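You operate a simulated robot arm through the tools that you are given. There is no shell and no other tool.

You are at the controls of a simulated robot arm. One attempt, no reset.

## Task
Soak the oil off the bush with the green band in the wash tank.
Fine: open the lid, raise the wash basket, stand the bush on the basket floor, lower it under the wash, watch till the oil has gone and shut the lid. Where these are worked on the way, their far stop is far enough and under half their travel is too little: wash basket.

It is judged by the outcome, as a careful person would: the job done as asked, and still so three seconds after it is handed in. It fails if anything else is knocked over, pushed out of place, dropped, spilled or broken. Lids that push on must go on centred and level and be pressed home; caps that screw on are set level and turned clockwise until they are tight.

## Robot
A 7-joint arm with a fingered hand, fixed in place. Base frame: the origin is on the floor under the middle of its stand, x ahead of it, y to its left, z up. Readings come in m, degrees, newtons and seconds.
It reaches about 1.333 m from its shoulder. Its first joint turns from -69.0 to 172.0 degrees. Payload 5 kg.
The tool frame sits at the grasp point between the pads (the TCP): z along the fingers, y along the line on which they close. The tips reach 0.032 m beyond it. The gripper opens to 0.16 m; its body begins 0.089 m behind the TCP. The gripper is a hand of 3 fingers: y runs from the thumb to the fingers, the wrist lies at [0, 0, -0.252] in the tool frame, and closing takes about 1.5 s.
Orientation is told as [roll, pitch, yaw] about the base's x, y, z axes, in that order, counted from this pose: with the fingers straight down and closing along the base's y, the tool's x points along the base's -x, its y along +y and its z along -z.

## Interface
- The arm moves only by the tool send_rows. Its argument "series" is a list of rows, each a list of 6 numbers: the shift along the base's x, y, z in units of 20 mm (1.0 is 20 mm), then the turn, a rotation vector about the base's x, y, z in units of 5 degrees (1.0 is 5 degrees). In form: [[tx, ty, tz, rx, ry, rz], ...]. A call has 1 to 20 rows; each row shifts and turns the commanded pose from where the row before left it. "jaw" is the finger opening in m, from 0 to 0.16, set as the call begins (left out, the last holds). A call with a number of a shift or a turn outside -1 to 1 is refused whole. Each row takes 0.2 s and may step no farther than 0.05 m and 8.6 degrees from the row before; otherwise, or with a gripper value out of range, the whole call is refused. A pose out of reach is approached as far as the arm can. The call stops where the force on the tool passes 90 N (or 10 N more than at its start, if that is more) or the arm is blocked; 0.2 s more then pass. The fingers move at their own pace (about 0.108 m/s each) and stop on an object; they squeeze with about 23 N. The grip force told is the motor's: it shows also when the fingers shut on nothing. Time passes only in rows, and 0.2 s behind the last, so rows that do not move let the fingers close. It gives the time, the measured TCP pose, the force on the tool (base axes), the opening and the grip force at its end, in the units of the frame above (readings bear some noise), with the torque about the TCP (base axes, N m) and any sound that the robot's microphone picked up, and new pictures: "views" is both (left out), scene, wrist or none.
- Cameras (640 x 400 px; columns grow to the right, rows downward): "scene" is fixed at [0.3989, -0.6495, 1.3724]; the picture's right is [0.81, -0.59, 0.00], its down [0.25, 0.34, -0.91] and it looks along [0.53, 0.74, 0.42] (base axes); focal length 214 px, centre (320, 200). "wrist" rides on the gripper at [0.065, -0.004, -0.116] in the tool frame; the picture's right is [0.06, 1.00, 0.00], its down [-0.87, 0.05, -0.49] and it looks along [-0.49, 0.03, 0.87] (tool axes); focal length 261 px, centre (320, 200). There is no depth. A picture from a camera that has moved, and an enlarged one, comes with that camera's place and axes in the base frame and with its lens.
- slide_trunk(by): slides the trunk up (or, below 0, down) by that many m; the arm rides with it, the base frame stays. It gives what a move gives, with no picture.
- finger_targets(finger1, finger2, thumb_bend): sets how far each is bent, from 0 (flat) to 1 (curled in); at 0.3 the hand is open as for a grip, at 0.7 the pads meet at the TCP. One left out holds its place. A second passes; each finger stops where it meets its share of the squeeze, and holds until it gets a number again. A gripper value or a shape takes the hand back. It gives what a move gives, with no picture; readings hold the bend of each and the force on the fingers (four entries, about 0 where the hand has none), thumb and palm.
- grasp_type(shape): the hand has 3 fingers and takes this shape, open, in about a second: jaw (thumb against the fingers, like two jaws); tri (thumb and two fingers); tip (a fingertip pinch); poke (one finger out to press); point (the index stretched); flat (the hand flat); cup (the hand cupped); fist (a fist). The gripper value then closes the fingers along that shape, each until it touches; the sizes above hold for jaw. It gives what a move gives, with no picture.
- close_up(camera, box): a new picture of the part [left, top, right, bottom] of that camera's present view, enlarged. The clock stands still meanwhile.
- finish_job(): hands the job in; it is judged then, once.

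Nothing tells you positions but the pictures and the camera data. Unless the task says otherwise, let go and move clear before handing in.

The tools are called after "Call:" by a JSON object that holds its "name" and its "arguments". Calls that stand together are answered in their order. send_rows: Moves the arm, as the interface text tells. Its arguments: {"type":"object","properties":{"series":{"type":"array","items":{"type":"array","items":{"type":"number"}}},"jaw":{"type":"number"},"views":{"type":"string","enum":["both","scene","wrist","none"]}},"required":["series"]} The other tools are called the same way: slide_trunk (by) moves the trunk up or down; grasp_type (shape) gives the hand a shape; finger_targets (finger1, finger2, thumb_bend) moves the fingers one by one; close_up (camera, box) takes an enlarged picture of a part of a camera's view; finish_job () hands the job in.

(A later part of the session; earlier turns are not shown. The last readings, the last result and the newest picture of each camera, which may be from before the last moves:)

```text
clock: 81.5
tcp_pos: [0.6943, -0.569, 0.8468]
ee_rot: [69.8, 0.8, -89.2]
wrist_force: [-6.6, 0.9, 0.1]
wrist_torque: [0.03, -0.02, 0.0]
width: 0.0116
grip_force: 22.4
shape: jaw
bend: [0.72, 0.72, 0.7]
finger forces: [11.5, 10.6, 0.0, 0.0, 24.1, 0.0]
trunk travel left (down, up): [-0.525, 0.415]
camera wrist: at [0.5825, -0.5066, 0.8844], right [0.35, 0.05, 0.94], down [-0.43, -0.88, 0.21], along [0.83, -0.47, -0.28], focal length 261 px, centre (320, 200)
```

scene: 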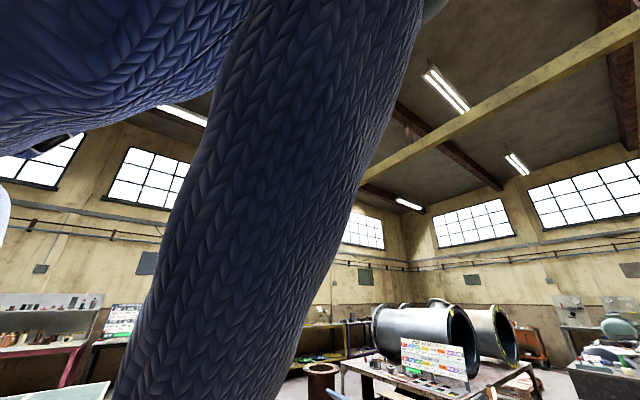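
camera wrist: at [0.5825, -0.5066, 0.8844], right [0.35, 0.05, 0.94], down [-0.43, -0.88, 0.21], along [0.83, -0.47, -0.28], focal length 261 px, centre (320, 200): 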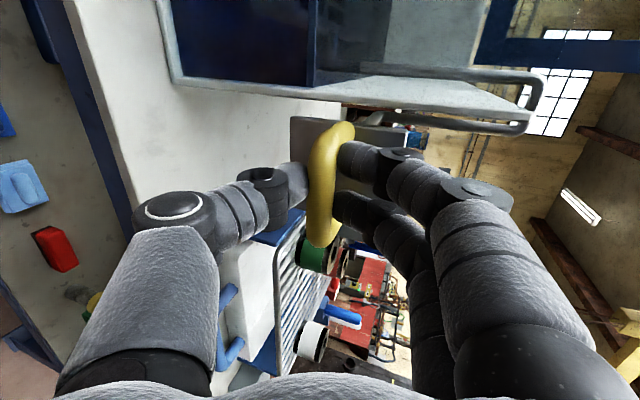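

The handle and hanger rise with almost no load. I continue lifting in stages and watch for the top stop.

Call:
{"name": "send_rows", "arguments": {"series": [[0, 0, 0.5, 0, 0, 0], [0, 0, 0.5, 0, 0, 0], [0, 0, 0.5, 0, 0, 0], [0, 0, 0.5, 0, 0, 0], [0, 0, 0.5, 0, 0, 0]], "views": "none"}}

Call:
{"name": "send_rows", "arguments": {"series": [[0, 0, 0.5, 0, 0, 0], [0, 0, 0.5, 0, 0, 0], [0, 0, 0.5, 0, 0, 0], [0, 0, 0.5, 0, 0, 0]], "views": "wrist"}}

Call:
{"name": "close_up", "arguments": {"camera": "scene", "box": [0, 396, 640, 400]}}

```text
clock: 82.7
tcp_pos: [0.6938, -0.57, 0.8974]
ee_rot: [69.8, 0.9, -89.1]
wrist_force: [-6.2, -0.3, -0.2]
wrist_torque: [0.02, 0.0, 0.03]
width: 0.0116
grip_force: 22.9
shape: jaw
bend: [0.72, 0.72, 0.7]
finger forces: [11.4, 10.8, 0.0, 0.0, 24.0, 0.0]
trunk travel left (down, up): [-0.525, 0.415]
```

```text
clock: 83.7
tcp_pos: [0.6944, -0.5698, 0.936]
ee_rot: [69.7, 0.8, -89.2]
wrist_force: [-3.0, -1.5, -1.2]
wrist_torque: [0.0, 0.02, -0.01]
width: 0.0121
grip_force: 23.3
shape: jaw
bend: [0.72, 0.72, 0.7]
finger forces: [10.8, 10.8, 0.0, 0.0, 24.0, 0.0]
trunk travel left (down, up): [-0.525, 0.415]
camera wrist: at [0.5825, -0.5064, 0.9737], right [0.35, 0.05, 0.94], down [-0.43, -0.88, 0.21], along [0.83, -0.48, -0.28], focal length 261 px, centre (320, 200)
```

wrist: 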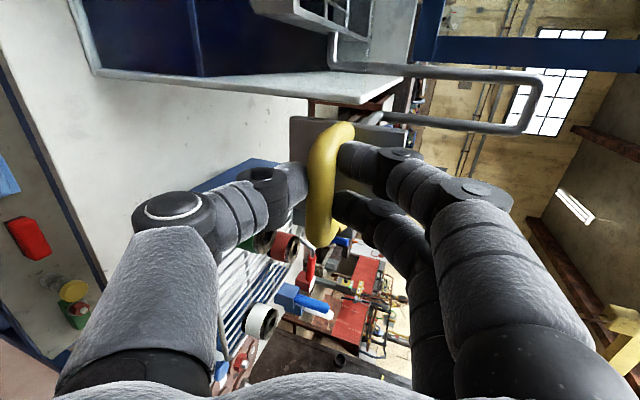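

```text
1.00 times, centred on (320, 398) of scene (not enlarged: the box is as wide or as high as the picture)
camera zoom: at [0.3989, -0.6495, 1.3724], right [0.81, -0.59, 0.0], down [0.25, 0.34, -0.91], along [0.53, 0.74, 0.42], focal length 214 px, centre (320, 2)
```

zoom: 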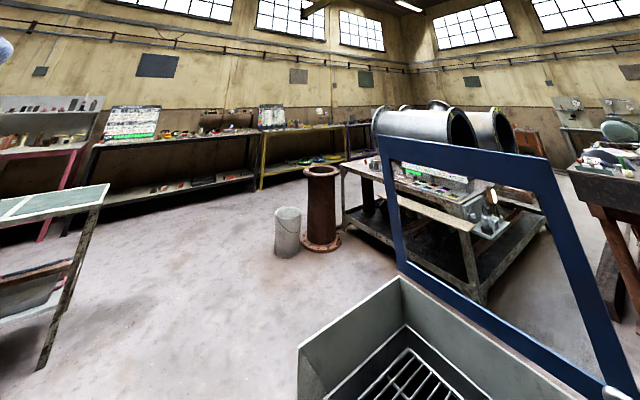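

The basket is rising out of the wash. I keep lifting toward its top stop.

Call:
{"name": "send_rows", "arguments": {"series": [[0, 0, 0.5, 0, 0, 0], [0, 0, 0.5, 0, 0, 0], [0, 0, 0.5, 0, 0, 0]], "views": "none"}}

Call:
{"name": "send_rows", "arguments": {"series": [[0, 0, 0.5, 0, 0, 0], [0, 0, 0.5, 0, 0, 0], [0, 0, 0.5, 0, 0, 0]], "views": "none"}}

```text
clock: 84.5
tcp_pos: [0.6935, -0.5707, 0.961]
ee_rot: [69.2, 0.9, -89.1]
wrist_force: [-12.5, 4.6, -43.9]
wrist_torque: [0.12, 1.01, 0.0]
width: 0.0125
grip_force: 23.2
shape: jaw
bend: [0.74, 0.74, 0.65]
finger forces: [0.0, 0.0, 0.1, 0.1, 45.1, 0.0]
trunk travel left (down, up): [-0.525, 0.415]
```

```text
clock: 85.3
tcp_pos: [0.6897, -0.5741, 1.0043]
ee_rot: [70.4, 0.8, -89.5]
wrist_force: [-0.6, -1.2, 2.9]
wrist_torque: [0.06, 0.11, 0.09]
width: 0.0125
grip_force: 23.0
shape: jaw
bend: [0.74, 0.74, 0.74]
finger forces: [0.0, 0.0, 0.1, 0.0, 0.0, 0.0]
trunk travel left (down, up): [-0.525, 0.415]
```

The stop came at about z 0.955 and the thumb slipped off upward. I'll look at whether the basket stayed up.

Call:
{"name": "send_rows", "arguments": {"series": [[0, 0, 0, 0, 0, 0]], "views": "wrist"}}

Call:
{"name": "close_up", "arguments": {"camera": "wrist", "box": [180, 60, 420, 260]}}

Call:
{"name": "close_up", "arguments": {"camera": "scene", "box": [280, 390, 560, 400]}}

```text
clock: 85.7
tcp_pos: [0.6929, -0.5704, 0.9995]
ee_rot: [70.1, 0.8, -89.2]
wrist_force: [-0.2, -0.3, 0.0]
wrist_torque: [-0.02, -0.02, -0.01]
width: 0.0062
grip_force: 23.3
shape: jaw
bend: [0.74, 0.74, 0.72]
finger forces: [0.0, 0.0, 0.1, 0.1, 0.0, 0.1]
trunk travel left (down, up): [-0.525, 0.415]
camera wrist: at [0.5831, -0.5075, 1.0369], right [0.34, 0.05, 0.94], down [-0.43, -0.88, 0.21], along [0.84, -0.48, -0.28], focal length 261 px, centre (320, 200)
```

wrist: 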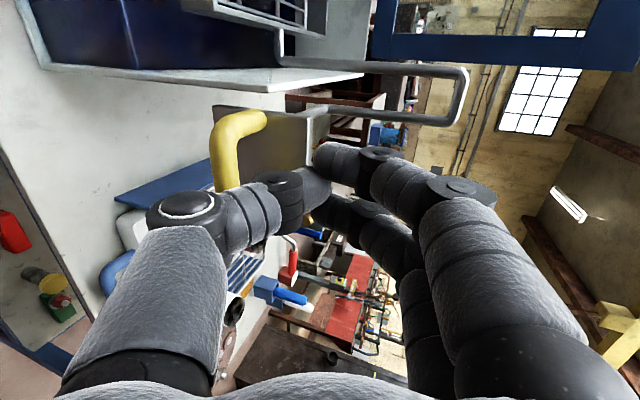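

```text
2.00 times, centred on (300, 160) of wrist
camera zoom: at [0.5831, -0.5075, 1.0369], right [0.34, 0.05, 0.94], down [-0.43, -0.88, 0.21], along [0.84, -0.48, -0.28], focal length 521 px, centre (360, 280)
```

zoom: 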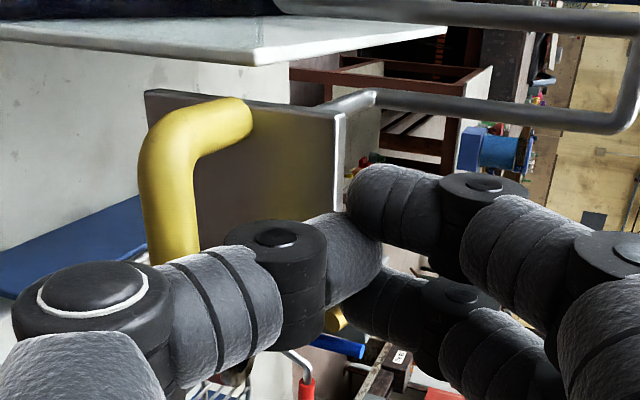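

```text
2.29 times, centred on (420, 395) of scene
camera zoom: at [0.3989, -0.6495, 1.3724], right [0.81, -0.59, 0.0], down [0.25, 0.34, -0.91], along [0.53, 0.74, 0.42], focal length 490 px, centre (91, -246)
```

zoom: 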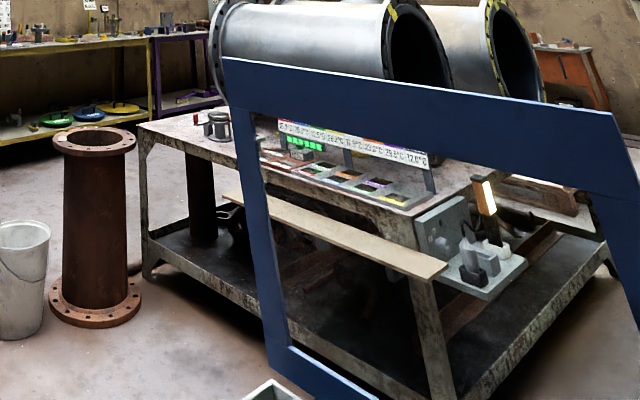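

The handle stayed up at about z 0.94 (top stop). I'll withdraw the hand backward and up, then look into the tank from above.

Call:
{"name": "send_rows", "arguments": {"series": [[-0.94, 0, 0.34, 0, 0, 0], [-0.94, 0, 0.34, 0, 0, 0], [-0.94, 0, 0.34, 0, 0, 0], [-0.94, 0, 0.34, 0, 0, 0], [-0.94, 0, 0.34, 0, 0, 0], [-0.5, 0, 0.8, 0, 1, 0], [-0.2, 0, 0.8, 0, 1, 0], [0, 0, 0.8, 0, 1, 0], [0, 0, 0.8, 0, 1, 0], [0, 0, 0.8, 0, 1, 0], [0, 0, 0.8, 0, 1, 0], [0, 0, 0.8, 0, 1, 0], [0, 0, 0.8, 0, 1, 0], [0, 0, 0.8, 0, 1, 0], [0, 0, 0.8, 0, 1, 0]], "views": "both"}}

Call:
{"name": "close_up", "arguments": {"camera": "scene", "box": [0, 396, 640, 400]}}

```text
clock: 88.9
tcp_pos: [0.5857, -0.5706, 1.1913]
ee_rot: [19.4, 1.3, -90.1]
wrist_force: [-0.2, 0.9, -0.6]
wrist_torque: [0.02, 0.03, -0.03]
width: 0.0064
grip_force: 23.5
shape: jaw
bend: [0.74, 0.74, 0.72]
finger forces: [0.1, 0.1, 0.0, 0.0, 0.0, 0.0]
trunk travel left (down, up): [-0.525, 0.415]
camera wrist: at [0.5431, -0.5063, 1.3], right [0.94, 0.05, 0.33], down [-0.12, -0.88, 0.46], along [0.32, -0.47, -0.82], focal length 261 px, centre (320, 200)
```

scene: 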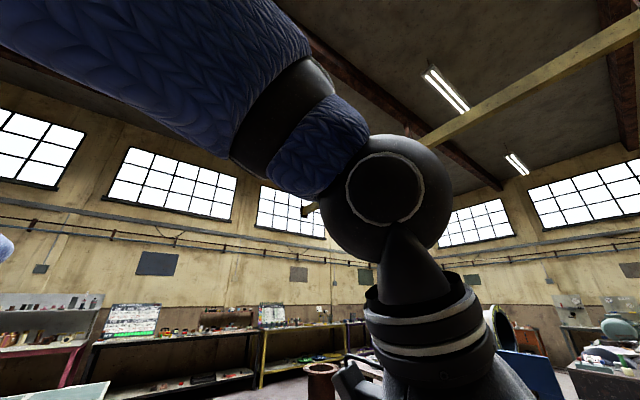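
wrist: 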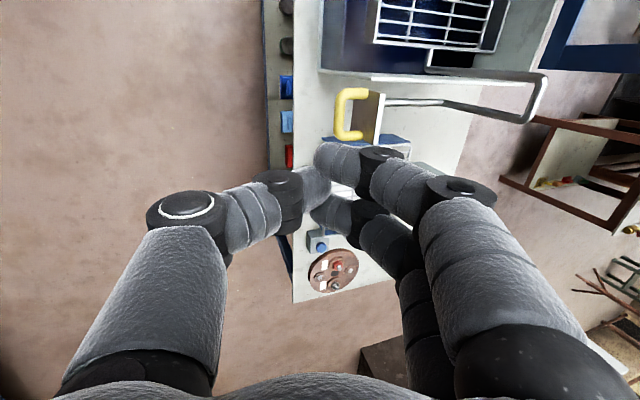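

```text
1.00 times, centred on (320, 398) of scene (not enlarged: the box is as wide or as high as the picture)
camera zoom: at [0.3989, -0.6495, 1.3724], right [0.81, -0.59, 0.0], down [0.25, 0.34, -0.91], along [0.53, 0.74, 0.42], focal length 214 px, centre (320, 2)
```

zoom: 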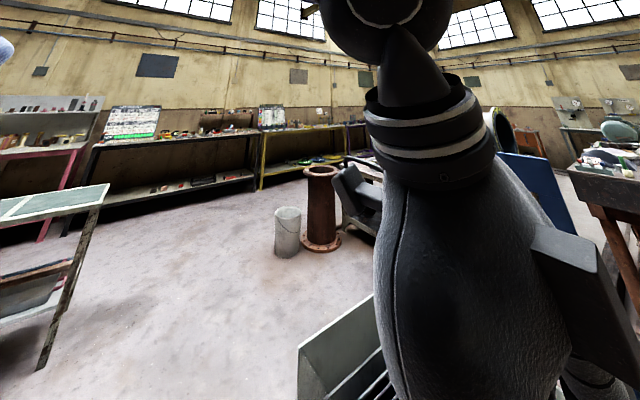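

The basket hangs raised and stays. Now I raise the trunk again, level the hand with the default yaw and go look at the bush rack from above.

Call:
{"name": "slide_trunk", "arguments": {"by": 0.3}}

Call:
{"name": "send_rows", "arguments": {"series": [[0, -0.5, -0.5, 0, 0.98, 0], [0, -0.5, -0.5, 0, 0.98, 0], [0, -0.5, -0.5, 0, 0.98, 0], [0, -0.5, -0.5, 0, 0.98, 0], [0.2, -0.3, -1, 0, 0, 1], [0.2, -0.3, -1, 0, 0, 1], [0.2, -0.3, -1, 0, 0, 1], [0.2, -0.3, -1, 0, 0, 1], [0.2, -0.3, -1, 0, 0, 1], [0.2, -0.3, -1, 0, 0, 1], [0.2, -0.3, -1, 0, 0, 1], [0.2, -0.3, -1, 0, 0, 1], [0.2, -0.3, -1, 0, 0, 1], [0.2, -0.3, -1, 0, 0, 1], [0.2, -0.3, -1, 0, 0, 1], [0.2, -0.3, -1, 0, 0, 1], [0.2, -0.3, -1, 0, 0, 1], [0.2, -0.3, -1, 0, 0, 1], [0.2, -0.3, -1, 0, 0, 1], [0.2, 0, -1, 0, 0, 1]], "jaw": 0.16, "views": "wrist"}}

```text
clock: 91.9
tcp_pos: [0.5861, -0.5696, 1.4895]
ee_rot: [19.6, 1.2, -90.1]
wrist_force: [-0.1, -0.1, -0.2]
wrist_torque: [0.01, 0.02, 0.05]
width: 0.0062
grip_force: 23.3
shape: jaw
bend: [0.74, 0.74, 0.72]
finger forces: [0.0, 0.0, 0.0, 0.0, 0.1, 0.0]
trunk travel left (down, up): [-0.825, 0.115]
```

```text
clock: 96.1
tcp_pos: [0.6511, -0.7003, 1.1292]
ee_rot: [0.0, 1.1, -10.5]
wrist_force: [-0.7, -0.1, 0.4]
wrist_torque: [-0.02, 0.01, 0.01]
width: 0.16
grip_force: 0.0
shape: jaw
bend: [0.3, 0.3, 0.3]
finger forces: [0.0, 0.1, 0.0, 0.1, 0.1, 0.1]
trunk travel left (down, up): [-0.825, 0.115]
camera wrist: at [0.5881, -0.6926, 1.2461], right [0.12, 0.99, 0.0], down [0.87, -0.11, 0.47], along [0.47, -0.06, -0.88], focal length 261 px, centre (320, 200)
```

wrist: 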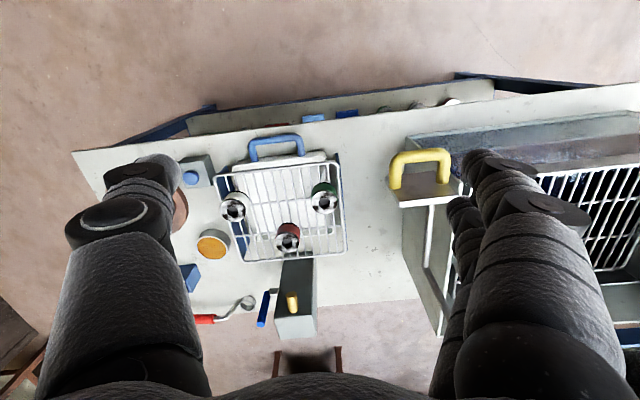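

Call:
{"name": "close_up", "arguments": {"camera": "wrist", "box": [200, 120, 420, 280]}}

Call:
{"name": "close_up", "arguments": {"camera": "wrist", "box": [380, 100, 640, 300]}}

```text
2.50 times, centred on (310, 200) of wrist
camera zoom: at [0.5881, -0.6926, 1.2461], right [0.12, 0.99, 0.0], down [0.87, -0.11, 0.47], along [0.47, -0.06, -0.88], focal length 652 px, centre (345, 200)
```

zoom: 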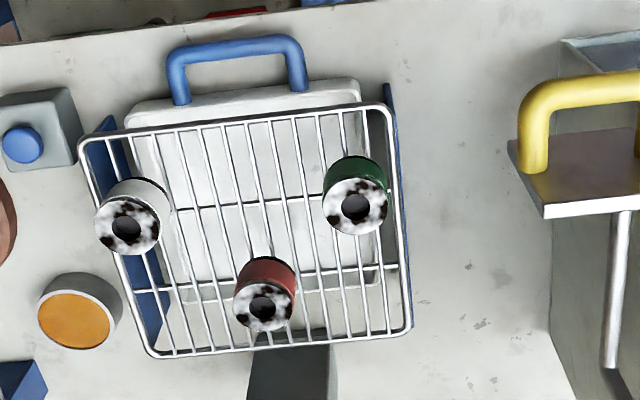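

```text
2.00 times, centred on (510, 200) of wrist
camera zoom: at [0.5881, -0.6926, 1.2461], right [0.12, 0.99, 0.0], down [0.87, -0.11, 0.47], along [0.47, -0.06, -0.88], focal length 521 px, centre (-60, 200)
```

zoom: 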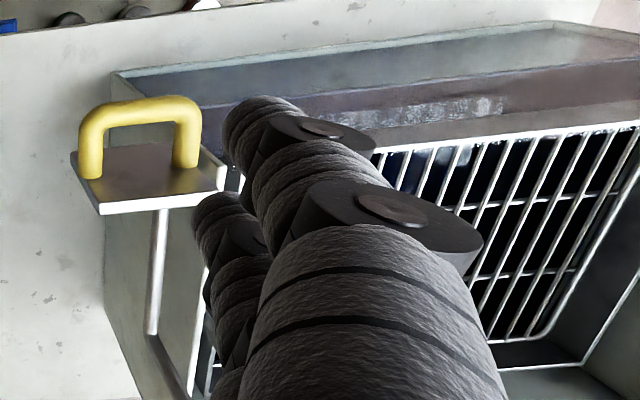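

The green-banded bush stands at about (0.815, −0.713), top z≈0.83, diameter about 47 mm and roughly 35 mm tall. I'll square the yaw, narrow the hand to 0.10, and go above it.

Call:
{"name": "send_rows", "arguments": {"series": [[0.8, -0.05, -0.8, 0, 0, 1], [0.8, -0.05, -0.8, 0, 0, 1], [0.8, -0.05, -0.8, 0, -0.2, 0.1], [0.8, -0.05, -0.8, 0, 0, 0], [0.8, -0.05, -0.8, 0, 0, 0], [0.8, -0.05, -0.8, 0, 0, 0], [0.8, -0.05, -0.8, 0, 0, 0], [0.8, -0.05, -0.8, 0, 0, 0], [0.9, -0.1, -0.8, 0, 0, 0], [0.9, -0.1, -0.6, 0, 0, 0]], "jaw": 0.1, "views": "wrist"}}

Call:
{"name": "close_up", "arguments": {"camera": "wrist", "box": [200, 100, 440, 300]}}

```text
clock: 98.3
tcp_pos: [0.8149, -0.7119, 0.9732]
ee_rot: [0.1, 0.2, -0.1]
wrist_force: [0.5, 0.2, 0.1]
wrist_torque: [-0.02, 0.03, -0.01]
width: 0.1005
grip_force: 0.1
shape: jaw
bend: [0.7, 0.7, 0.68]
finger forces: [0.1, 0.0, 0.0, 0.0, 0.0, 0.0]
trunk travel left (down, up): [-0.825, 0.115]
camera wrist: at [0.7496, -0.7165, 1.0897], right [-0.06, 1.0, 0.0], down [0.87, 0.05, 0.49], along [0.49, 0.03, -0.87], focal length 261 px, centre (320, 200)
```

wrist: 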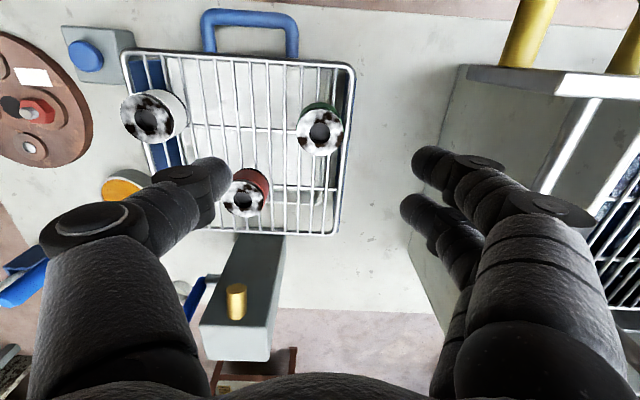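

```text
2.00 times, centred on (320, 200) of wrist
camera zoom: at [0.7496, -0.7165, 1.0897], right [-0.06, 1.0, 0.0], down [0.87, 0.05, 0.49], along [0.49, 0.03, -0.87], focal length 521 px, centre (320, 200)
```

zoom: 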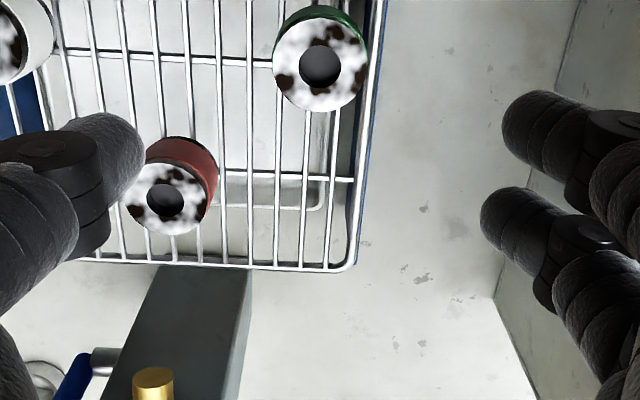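

The bush sits right under the hand, and the neighbours are clear of the fingers. I descend.

Call:
{"name": "send_rows", "arguments": {"series": [[0.05, 0, -1, 0, 0, 0], [0.05, 0, -1, 0, 0, 0], [0, 0, -1, 0, 0, 0], [0, 0, -1, 0, 0, 0], [0, 0, -1, 0, 0, 0], [0, 0, -0.6, 0, 0, 0]], "views": "wrist"}}

Call:
{"name": "close_up", "arguments": {"camera": "wrist", "box": [200, 100, 440, 300]}}

```text
clock: 99.7
tcp_pos: [0.797, -0.7029, 0.9275]
ee_rot: [0.0, 0.1, -0.1]
wrist_force: [-0.3, 0.0, -0.5]
wrist_torque: [0.01, 0.0, 0.03]
width: 0.1003
grip_force: 0.0
shape: jaw
bend: [0.7, 0.7, 0.68]
finger forces: [0.0, 0.1, 0.0, 0.0, 0.0, 0.0]
out of reach, approached as far as the arm can: row 2, 3, 4, 5, 6
trunk travel left (down, up): [-0.825, 0.115]
camera wrist: at [0.7323, -0.7066, 1.0436], right [-0.06, 1.0, 0.0], down [0.87, 0.05, 0.49], along [0.49, 0.03, -0.87], focal length 261 px, centre (320, 200)
```

wrist: 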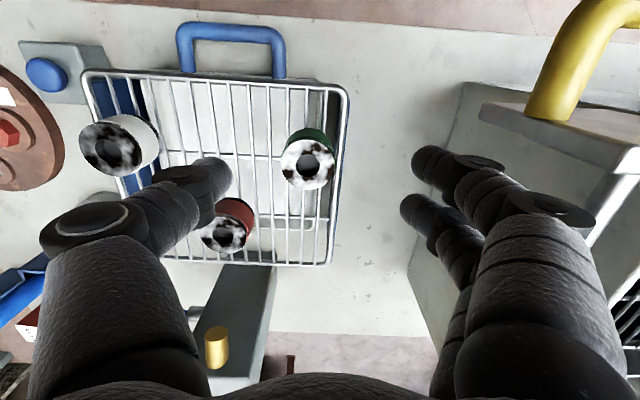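

```text
2.00 times, centred on (320, 200) of wrist
camera zoom: at [0.7323, -0.7066, 1.0436], right [-0.06, 1.0, 0.0], down [0.87, 0.05, 0.49], along [0.49, 0.03, -0.87], focal length 521 px, centre (320, 200)
```

zoom: 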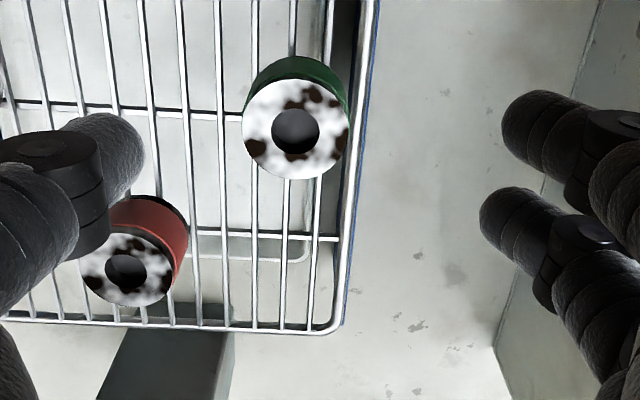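

That height is out of reach with the trunk this high. I'll raise the hand, lower the trunk 0.15 m, and come down again.

Call:
{"name": "send_rows", "arguments": {"series": [[0, 0, 1, 0, 0, 0], [0, 0, 1, 0, 0, 0], [0.3, -0.15, 1, 0, 0, 0], [0.3, -0.15, 1, 0, 0, 0], [0.3, -0.15, 1, 0, 0, 0], [0.1, 0, 1, 0, 0, 0]], "views": "none"}}

Call:
{"name": "slide_trunk", "arguments": {"by": -0.15}}

Call:
{"name": "close_up", "arguments": {"camera": "wrist", "box": [200, 100, 440, 300]}}

```text
clock: 101.1
tcp_pos: [0.8173, -0.7128, 1.049]
ee_rot: [0.1, 0.1, -0.1]
wrist_force: [-0.3, -0.2, -0.7]
wrist_torque: [-0.02, -0.02, -0.02]
width: 0.1001
grip_force: 0.0
shape: jaw
bend: [0.7, 0.7, 0.68]
finger forces: [0.0, 0.0, 0.0, 0.0, 0.0, 0.1]
trunk travel left (down, up): [-0.825, 0.115]
```

```text
clock: 102.9
tcp_pos: [0.8186, -0.7122, 0.8984]
ee_rot: [0.1, 0.2, -0.1]
wrist_force: [-0.6, 0.2, 0.8]
wrist_torque: [-0.01, 0.01, -0.02]
width: 0.1004
grip_force: 0.0
shape: jaw
bend: [0.7, 0.7, 0.68]
finger forces: [0.1, 0.0, 0.0, 0.0, 0.0, 0.0]
trunk travel left (down, up): [-0.675, 0.265]
```

```text
2.00 times, centred on (320, 200) of wrist
camera zoom: at [0.752, -0.7171, 1.0136], right [-0.06, 1.0, 0.0], down [0.87, 0.05, 0.49], along [0.49, 0.03, -0.87], focal length 521 px, centre (320, 200)
```

zoom: 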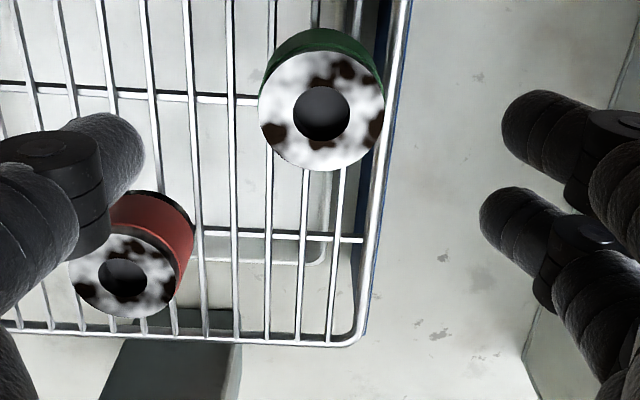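

Still aligned: bush centre (0.818, −0.7125), top z 0.83. I descend to a TCP height of about 0.837.

Call:
{"name": "send_rows", "arguments": {"series": [[0, 0, -1, 0, 0, 0], [0, 0, -1, 0, 0, 0], [0, 0, -0.7, 0, 0, 0], [0, 0, -0.3, 0, 0, 0]], "views": "none"}}

Call:
{"name": "close_up", "arguments": {"camera": "wrist", "box": [200, 100, 440, 300]}}

```text
clock: 103.9
tcp_pos: [0.8179, -0.7122, 0.8367]
ee_rot: [0.0, 0.1, -0.1]
wrist_force: [-0.3, 0.5, -0.8]
wrist_torque: [0.01, -0.02, 0.0]
width: 0.1002
grip_force: 0.0
shape: jaw
bend: [0.7, 0.7, 0.68]
finger forces: [0.0, 0.0, 0.0, 0.0, 0.0, 0.0]
trunk travel left (down, up): [-0.675, 0.265]
```

```text
2.00 times, centred on (320, 200) of wrist
camera zoom: at [0.752, -0.7164, 0.9532], right [-0.06, 1.0, 0.0], down [0.87, 0.05, 0.49], along [0.49, 0.03, -0.87], focal length 521 px, centre (320, 200)
```

zoom: 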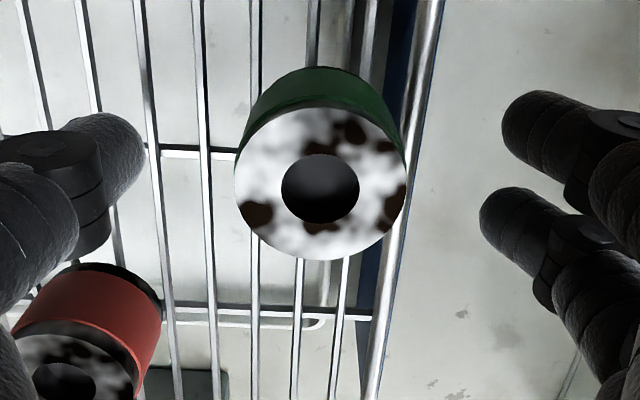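

Nicely centred. I go 3 mm lower and close on the bush.

Call:
{"name": "send_rows", "arguments": {"series": [[0, 0, -0.15, 0, 0, 0]], "views": "none"}}

Call:
{"name": "send_rows", "arguments": {"series": [[0, 0, 0, 0, 0, 0], [0, 0, 0, 0, 0, 0], [0, 0, 0, 0, 0, 0], [0, 0, 0, 0, 0, 0], [0, 0, 0, 0, 0, 0], [0, 0, 0, 0, 0, 0], [0, 0, 0, 0, 0, 0]], "jaw": 0.03, "views": "none"}}

Call:
{"name": "close_up", "arguments": {"camera": "wrist", "box": [200, 100, 440, 300]}}

```text
clock: 104.3
tcp_pos: [0.8167, -0.7122, 0.8346]
ee_rot: [0.1, 0.1, 0.1]
wrist_force: [-0.6, -0.3, 0.0]
wrist_torque: [-0.02, -0.02, 0.0]
width: 0.1003
grip_force: 0.1
shape: jaw
bend: [0.7, 0.7, 0.68]
finger forces: [0.1, 0.0, 0.1, 0.1, 0.1, 0.1]
trunk travel left (down, up): [-0.675, 0.265]
```

```text
clock: 105.9
tcp_pos: [0.8184, -0.7117, 0.8353]
ee_rot: [0.1, 0.0, 0.1]
wrist_force: [-0.2, -0.1, -1.2]
wrist_torque: [-0.02, 0.0, 0.02]
width: 0.038
grip_force: 22.3
shape: jaw
bend: [0.73, 0.73, 0.7]
finger forces: [9.9, 10.4, 0.0, 0.1, 20.8, 0.1]
trunk travel left (down, up): [-0.675, 0.265]
```

```text
2.00 times, centred on (320, 200) of wrist
camera zoom: at [0.752, -0.7168, 0.9502], right [-0.06, 1.0, 0.0], down [0.87, 0.05, 0.49], along [0.49, 0.03, -0.87], focal length 521 px, centre (320, 200)
```

zoom: 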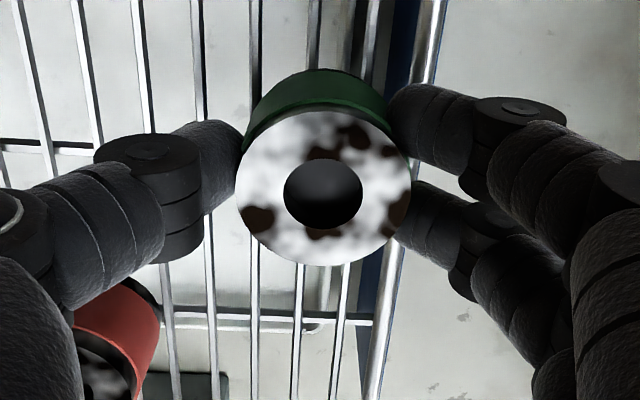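

The bush is gripped (about 20 N). I lift a little and check that it comes along.

Call:
{"name": "send_rows", "arguments": {"series": [[0, 0, 0.5, 0, 0, 0], [0, 0, 0.5, 0, 0, 0], [0, 0, 0.6, 0, 0, 0], [0, 0, 0.6, 0, 0, 0]], "views": "none"}}

Call:
{"name": "close_up", "arguments": {"camera": "wrist", "box": [200, 100, 440, 300]}}

```text
clock: 106.9
tcp_pos: [0.8172, -0.7125, 0.878]
ee_rot: [0.2, 0.1, 0.0]
wrist_force: [0.4, -0.6, -2.8]
wrist_torque: [0.04, -0.01, 0.02]
width: 0.0383
grip_force: 22.7
shape: jaw
bend: [0.73, 0.73, 0.7]
finger forces: [9.9, 10.6, 0.0, 0.1, 20.7, 0.1]
trunk travel left (down, up): [-0.675, 0.265]
```

```text
2.00 times, centred on (320, 200) of wrist
camera zoom: at [0.7512, -0.717, 0.9943], right [-0.06, 1.0, 0.0], down [0.87, 0.05, 0.49], along [0.49, 0.03, -0.87], focal length 521 px, centre (320, 200)
```

zoom: 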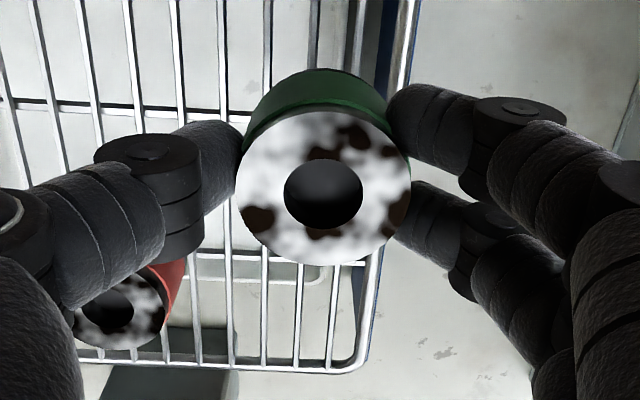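

The bush comes up cleanly. I raise the trunk and lift it well above the hanger before crossing over to the tank.

Call:
{"name": "slide_trunk", "arguments": {"by": 0.15}}

Call:
{"name": "send_rows", "arguments": {"series": [[-0.5, 0, 1, 0, 0, 0], [-0.5, 0, 1, 0, 0, 0], [-0.5, 0, 1, 0, 0, 0], [-0.5, 0, 1, 0, 0, 0], [-0.5, 0, 1, 0, 0, 0], [-0.5, 0, 1, 0, 0, 0], [-0.5, 0, 1, 0, 0, 0], [-0.5, 0, 1, 0, 0, 0], [-0.5, 0, 1, 0, 0, 0], [-0.5, 0, 1, 0, 0, 0], [-0.5, 0, 1, 0, 0, 0], [-0.5, 0, 1, 0, 0, 0]], "views": "none"}}

Call:
{"name": "send_rows", "arguments": {"series": [[-0.2, 1, 0, 0, 0, 0], [-0.2, 1, 0, 0, 0, 0], [-0.2, 1, 0, 0, 0, 0], [-0.2, 1, 0, 0, 0, 0], [-0.2, 1, 0, 0, 0, 0], [-0.2, 1, 0, 0, 0, 0], [-0.2, 1, 0, 0, 0, 0], [-0.2, 1, 0, 0, 0, 0], [-0.2, 1, 0, 0, 0, 0], [-0.2, 1, 0, 0, 0, 0], [-0.2, 1, 0, 0, 0, 0], [-0.2, 1, 0, 0, 0, 0], [0, 1, 0, 0, 0, 0], [0, 1, 0, 0, 0, 0], [0, 1, 0, 0, 0, 0], [0, 1, 0, 0, 0, 0], [0, 1, 0, 0, 0, 0], [0, 1, 0, 0, 0, 0], [0, 1, 0, 0, 0, 0]], "views": "wrist"}}

```text
clock: 108.6
tcp_pos: [0.8175, -0.7116, 1.0271]
ee_rot: [0.1, 0.2, -0.1]
wrist_force: [0.6, 0.3, -3.1]
wrist_torque: [0.01, 0.04, -0.02]
width: 0.0381
grip_force: 23.2
shape: jaw
bend: [0.73, 0.73, 0.7]
finger forces: [9.9, 10.6, 0.1, 0.0, 20.8, 0.1]
trunk travel left (down, up): [-0.825, 0.115]
```

```text
clock: 111.2
tcp_pos: [0.6958, -0.7134, 1.2689]
ee_rot: [0.2, 0.2, 0.0]
wrist_force: [-0.1, 0.9, -2.8]
wrist_torque: [0.0, 0.01, 0.0]
width: 0.0381
grip_force: 23.0
shape: jaw
bend: [0.73, 0.73, 0.7]
finger forces: [10.0, 10.8, 0.0, 0.1, 20.7, 0.0]
trunk travel left (down, up): [-0.825, 0.115]
```

```text
clock: 115.2
tcp_pos: [0.6485, -0.3312, 1.2684]
ee_rot: [-0.1, 0.1, -0.1]
wrist_force: [0.6, 0.7, -3.0]
wrist_torque: [0.01, 0.04, 0.02]
width: 0.0382
grip_force: 22.9
shape: jaw
bend: [0.73, 0.73, 0.7]
finger forces: [10.5, 11.3, 0.1, 0.1, 20.9, 0.1]
trunk travel left (down, up): [-0.825, 0.115]
camera wrist: at [0.5836, -0.3362, 1.3838], right [-0.06, 1.0, 0.0], down [0.87, 0.05, 0.49], along [0.49, 0.03, -0.87], focal length 261 px, centre (320, 200)
```

wrist: 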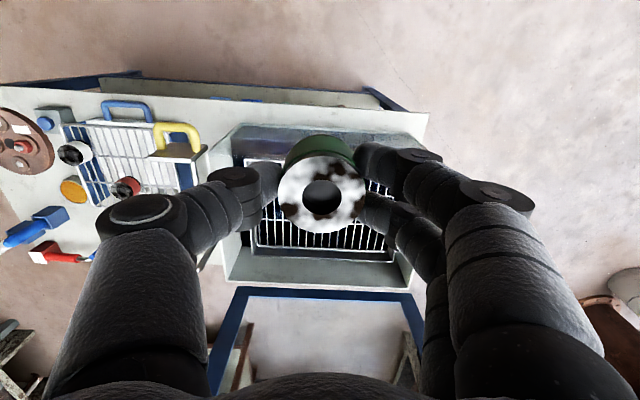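

Call:
{"name": "close_up", "arguments": {"camera": "wrist", "box": [180, 90, 460, 310]}}

Call:
{"name": "close_up", "arguments": {"camera": "scene", "box": [0, 396, 640, 400]}}

```text
1.82 times, centred on (320, 200) of wrist
camera zoom: at [0.5836, -0.3362, 1.3838], right [-0.06, 1.0, 0.0], down [0.87, 0.05, 0.49], along [0.49, 0.03, -0.87], focal length 474 px, centre (320, 200)
```

zoom: 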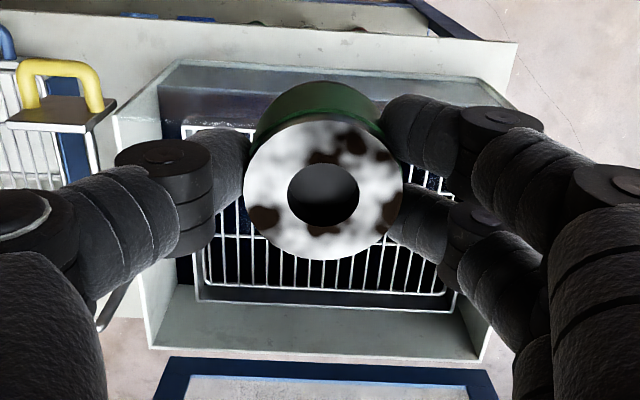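

```text
1.00 times, centred on (320, 398) of scene (not enlarged: the box is as wide or as high as the picture)
camera zoom: at [0.3989, -0.6495, 1.3724], right [0.81, -0.59, 0.0], down [0.25, 0.34, -0.91], along [0.53, 0.74, 0.42], focal length 214 px, centre (320, 2)
```

zoom: 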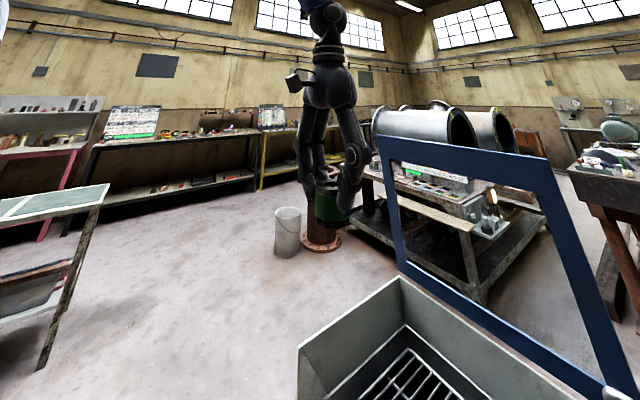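

Call:
{"name": "close_up", "arguments": {"camera": "scene", "box": [300, 380, 500, 400]}}

Call:
{"name": "close_up", "arguments": {"camera": "scene", "box": [240, 399, 640, 400]}}

```text
3.20 times, centred on (400, 390) of scene
camera zoom: at [0.3989, -0.6495, 1.3724], right [0.81, -0.59, 0.0], down [0.25, 0.34, -0.91], along [0.53, 0.74, 0.42], focal length 686 px, centre (64, -408)
```

zoom: 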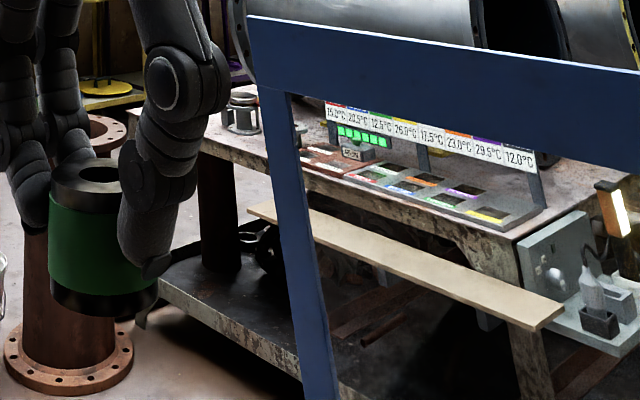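

```text
1.60 times, centred on (440, 400) of scene
camera zoom: at [0.3989, -0.6495, 1.3724], right [0.81, -0.59, 0.0], down [0.25, 0.34, -0.91], along [0.53, 0.74, 0.42], focal length 343 px, centre (128, -119)
```

zoom: 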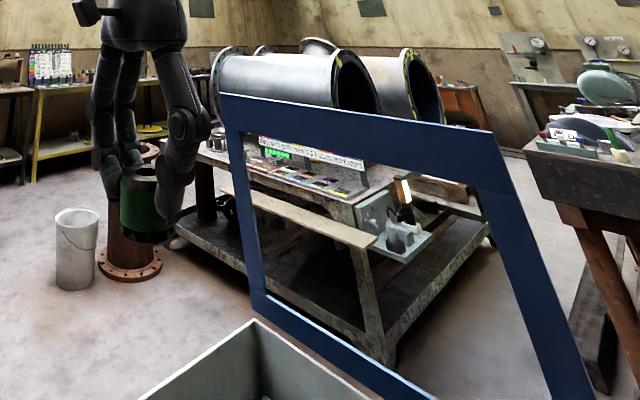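

The basket floor spans about x 0.79–1.03, y −0.48 to −0.13 at z≈0.85, and the bush bottom is about 48 mm below the TCP. I'll move over (0.88, −0.30) and start down.

Call:
{"name": "send_rows", "arguments": {"series": [[0.965, 0.13, -0.4, 0, 0, 0], [0.965, 0.13, -0.4, 0, 0, 0], [0.965, 0.13, -0.4, 0, 0, 0], [0.965, 0.13, -0.4, 0, 0, 0], [0.965, 0.13, -0.4, 0, 0, 0], [0.965, 0.13, -0.5, 0, 0, 0], [0.965, 0.13, -0.5, 0, 0, 0], [0.965, 0.13, -0.5, 0, 0, 0], [0.965, 0.13, -0.5, 0, 0, 0], [0.965, 0.13, -0.5, 0, 0, 0], [0.965, 0.13, -0.5, 0, 0, 0], [0.965, 0.13, -0.5, 0, 0, 0]], "views": "both"}}

Call:
{"name": "close_up", "arguments": {"camera": "scene", "box": [0, 396, 640, 400]}}

```text
clock: 117.8
tcp_pos: [0.8814, -0.3036, 1.1569]
ee_rot: [0.1, 0.2, 0.1]
wrist_force: [0.8, 0.0, -2.5]
wrist_torque: [0.02, 0.05, -0.04]
width: 0.0381
grip_force: 23.1
shape: jaw
bend: [0.73, 0.73, 0.7]
finger forces: [10.4, 11.4, 0.0, 0.0, 20.8, 0.0]
trunk travel left (down, up): [-0.825, 0.115]
camera wrist: at [0.8166, -0.3074, 1.2729], right [-0.06, 1.0, 0.0], down [0.87, 0.05, 0.49], along [0.49, 0.03, -0.87], focal length 261 px, centre (320, 200)
```

scene: 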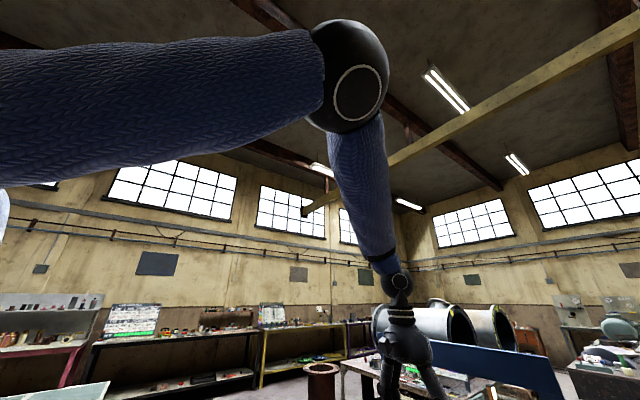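
wrist: 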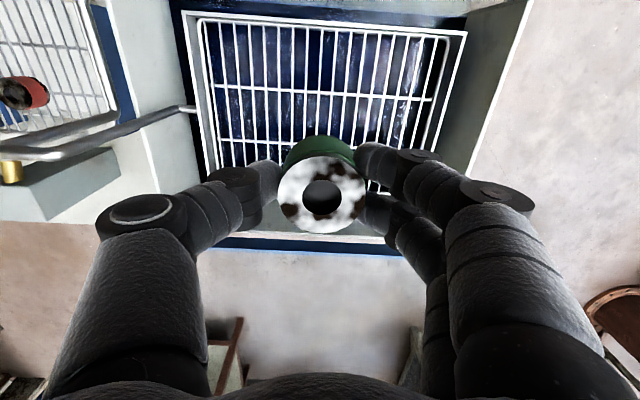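

```text
1.00 times, centred on (320, 398) of scene (not enlarged: the box is as wide or as high as the picture)
camera zoom: at [0.3989, -0.6495, 1.3724], right [0.81, -0.59, 0.0], down [0.25, 0.34, -0.91], along [0.53, 0.74, 0.42], focal length 214 px, centre (320, 2)
```

zoom: 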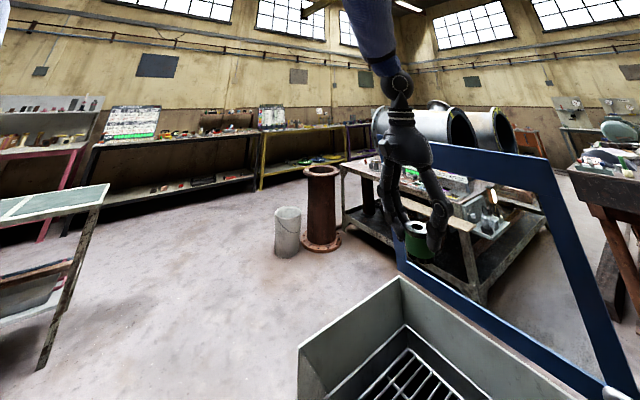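

Call:
{"name": "close_up", "arguments": {"camera": "wrist", "box": [160, 0, 500, 200]}}

```text
1.88 times, centred on (330, 100) of wrist
camera zoom: at [0.8166, -0.3074, 1.2729], right [-0.06, 1.0, 0.0], down [0.87, 0.05, 0.49], along [0.49, 0.03, -0.87], focal length 491 px, centre (301, 388)
```

zoom: 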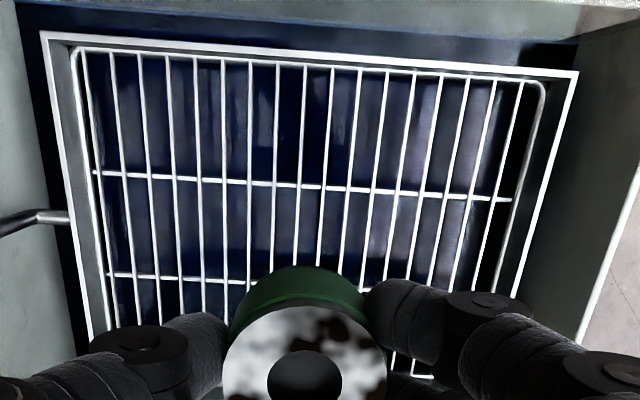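

The basket is a shallow tray with a wire floor, and the bush hangs over its middle. I descend to just above the floor.

Call:
{"name": "send_rows", "arguments": {"series": [[0, 0, -1, 0, 0, 0], [0, 0, -1, 0, 0, 0], [0, 0, -1, 0, 0, 0], [0, 0, -1, 0, 0, 0], [0, 0, -1, 0, 0, 0], [0, 0, -1, 0, 0, 0], [0, 0, -1, 0, 0, 0], [0, 0, -1, 0, 0, 0], [0, 0, -1, 0, 0, 0], [0, 0, -1, 0, 0, 0]], "views": "wrist"}}

Call:
{"name": "close_up", "arguments": {"camera": "scene", "box": [0, 396, 640, 400]}}

```text
clock: 120.0
tcp_pos: [0.8217, -0.3395, 0.9989]
ee_rot: [0.2, -0.1, 0.0]
wrist_force: [0.7, 0.6, -3.3]
wrist_torque: [0.01, -0.02, 0.02]
width: 0.038
grip_force: 23.2
shape: jaw
bend: [0.73, 0.73, 0.7]
finger forces: [10.4, 11.4, 0.0, 0.0, 20.7, 0.0]
out of reach, approached as far as the arm can: row 2, 3, 4, 5, 6, 7, 8, 9, 10
trunk travel left (down, up): [-0.825, 0.115]
camera wrist: at [0.7567, -0.3446, 1.1137], right [-0.06, 1.0, 0.0], down [0.87, 0.05, 0.49], along [0.49, 0.03, -0.87], focal length 261 px, centre (320, 200)
```

wrist: 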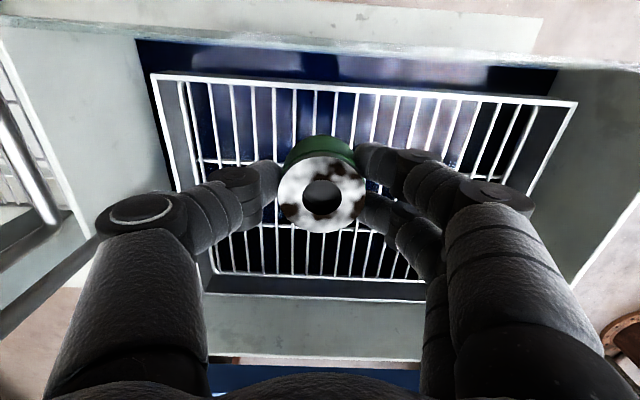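

```text
1.00 times, centred on (320, 398) of scene (not enlarged: the box is as wide or as high as the picture)
camera zoom: at [0.3989, -0.6495, 1.3724], right [0.81, -0.59, 0.0], down [0.25, 0.34, -0.91], along [0.53, 0.74, 0.42], focal length 214 px, centre (320, 2)
```

zoom: 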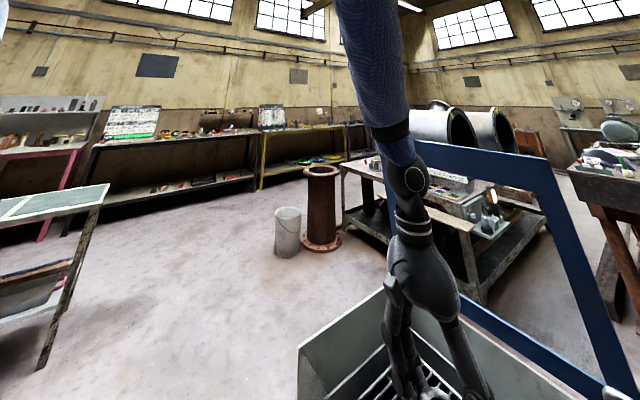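

That spot needs a lower trunk too. I'll raise the hand back up over the basket middle and lower by the trunk instead.

Call:
{"name": "send_rows", "arguments": {"series": [[0.1, 0.1, 1, 0, 0, 0], [0.2, 0.2, 1, 0, 0, 0], [0.2, 0.2, 1, 0, 0, 0], [0.2, 0.2, 1, 0, 0, 0], [0.2, 0.2, 1, 0, 0, 0], [0.2, 0.2, 1, 0, 0, 0], [0.25, 0.2, 1, 0, 0, 0], [0.25, 0.2, 1, 0, 0, 0], [0.25, 0.2, 1, 0, 0, 0], [0.25, 0.1, 0.6, 0, 0, 0]], "views": "none"}}

Call:
{"name": "slide_trunk", "arguments": {"by": -0.24}}

Call:
{"name": "close_up", "arguments": {"camera": "scene", "box": [0, 396, 640, 400]}}

Call:
{"name": "close_up", "arguments": {"camera": "wrist", "box": [120, 40, 520, 300]}}

```text
clock: 122.2
tcp_pos: [0.8653, -0.3044, 1.1908]
ee_rot: [0.2, 0.2, 0.0]
wrist_force: [0.6, -0.3, -2.6]
wrist_torque: [0.0, 0.03, -0.02]
width: 0.0384
grip_force: 22.8
shape: jaw
bend: [0.73, 0.73, 0.7]
finger forces: [10.5, 11.5, 0.0, 0.0, 20.7, 0.0]
trunk travel left (down, up): [-0.825, 0.115]
```

```text
clock: 124.7
tcp_pos: [0.8635, -0.3045, 0.9506]
ee_rot: [0.1, 0.1, 0.0]
wrist_force: [-0.2, 0.1, -3.1]
wrist_torque: [0.01, 0.0, -0.02]
width: 0.0381
grip_force: 22.5
shape: jaw
bend: [0.73, 0.73, 0.7]
finger forces: [10.6, 11.6, 0.0, 0.0, 20.7, 0.0]
trunk travel left (down, up): [-0.585, 0.355]
```

```text
1.00 times, centred on (320, 398) of scene (not enlarged: the box is as wide or as high as the picture)
camera zoom: at [0.3989, -0.6495, 1.3724], right [0.81, -0.59, 0.0], down [0.25, 0.34, -0.91], along [0.53, 0.74, 0.42], focal length 214 px, centre (320, 2)
```

zoom: 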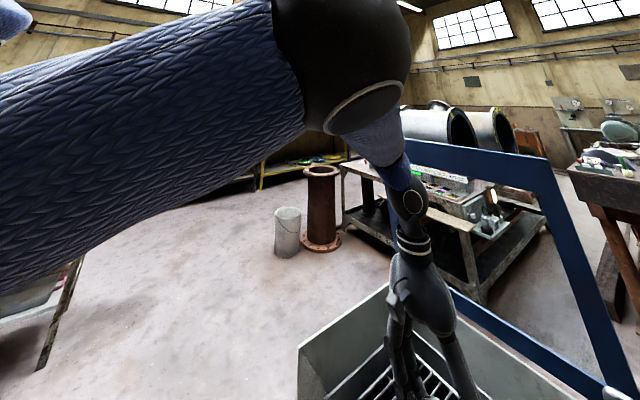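

```text
1.54 times, centred on (320, 170) of wrist
camera zoom: at [0.7989, -0.3089, 1.0662], right [-0.06, 1.0, 0.0], down [0.87, 0.05, 0.49], along [0.49, 0.03, -0.87], focal length 401 px, centre (320, 246)
```

zoom: 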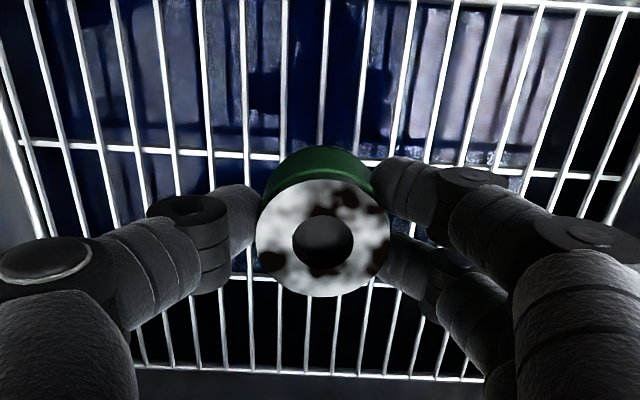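

Now above the basket floor at TCP z 0.95. I lower slowly and watch for contact.

Call:
{"name": "send_rows", "arguments": {"series": [[0, 0, -0.5, 0, 0, 0], [0, 0, -0.5, 0, 0, 0], [0, 0, -0.5, 0, 0, 0], [0, 0, -0.4, 0, 0, 0]], "views": "none"}}

Call:
{"name": "close_up", "arguments": {"camera": "wrist", "box": [120, 40, 520, 300]}}

```text
clock: 125.7
tcp_pos: [0.8641, -0.3048, 0.9124]
ee_rot: [0.1, 0.0, 0.0]
wrist_force: [-0.4, -0.8, -3.1]
wrist_torque: [0.01, 0.01, 0.01]
width: 0.0383
grip_force: 22.9
shape: jaw
bend: [0.73, 0.73, 0.7]
finger forces: [10.6, 11.5, 0.0, 0.0, 20.7, 0.0]
trunk travel left (down, up): [-0.585, 0.355]
```

```text
1.54 times, centred on (320, 170) of wrist
camera zoom: at [0.7988, -0.3097, 1.0283], right [-0.06, 1.0, 0.0], down [0.87, 0.05, 0.49], along [0.49, 0.03, -0.87], focal length 401 px, centre (320, 246)
```

zoom: 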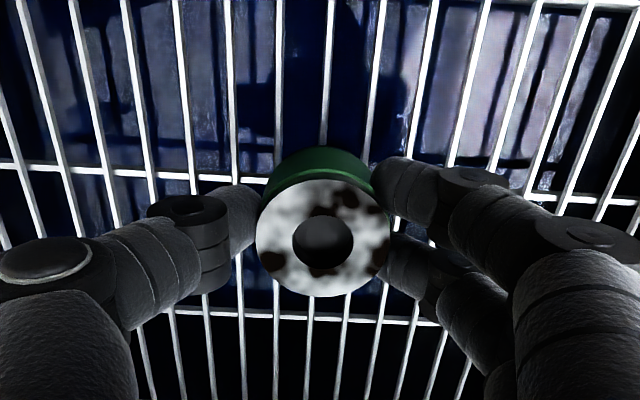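

Call:
{"name": "send_rows", "arguments": {"series": [[0, 0, -0.25, 0, 0, 0], [0, 0, -0.25, 0, 0, 0]], "views": "none"}}

```text
clock: 126.3
tcp_pos: [0.8644, -0.3043, 0.9021]
ee_rot: [0.0, 0.2, -0.1]
wrist_force: [0.0, 0.5, -2.0]
wrist_torque: [-0.01, 0.01, 0.01]
width: 0.0376
grip_force: 22.7
shape: jaw
bend: [0.73, 0.73, 0.7]
finger forces: [10.6, 11.6, 0.0, 0.1, 20.7, 0.1]
trunk travel left (down, up): [-0.585, 0.355]
```

No contact yet, so I keep lowering in small steps.

Call:
{"name": "send_rows", "arguments": {"series": [[0, 0, -0.2, 0, 0, 0], [0, 0, 0, 0, 0, 0]], "views": "none"}}

```text
clock: 126.9
tcp_pos: [0.8639, -0.3052, 0.8983]
ee_rot: [0.0, 0.1, 0.0]
wrist_force: [0.6, 0.4, -3.1]
wrist_torque: [-0.01, 0.04, 0.04]
width: 0.038
grip_force: 23.1
shape: jaw
bend: [0.73, 0.73, 0.7]
finger forces: [10.7, 11.4, 0.0, 0.0, 20.8, 0.0]
trunk travel left (down, up): [-0.585, 0.355]
```

Call:
{"name": "send_rows", "arguments": {"series": [[0, 0, -0.2, 0, 0, 0], [0, 0, 0, 0, 0, 0]], "views": "none"}}

```text
clock: 127.5
tcp_pos: [0.8629, -0.3043, 0.8952]
ee_rot: [0.0, 0.2, 0.0]
wrist_force: [2.7, -1.1, 7.0]
wrist_torque: [-0.01, -0.07, 0.0]
width: 0.0383
grip_force: 22.7
shape: jaw
bend: [0.73, 0.73, 0.7]
finger forces: [10.9, 12.6, 0.0, 0.0, 23.4, 0.0]
trunk travel left (down, up): [-0.585, 0.355]
```

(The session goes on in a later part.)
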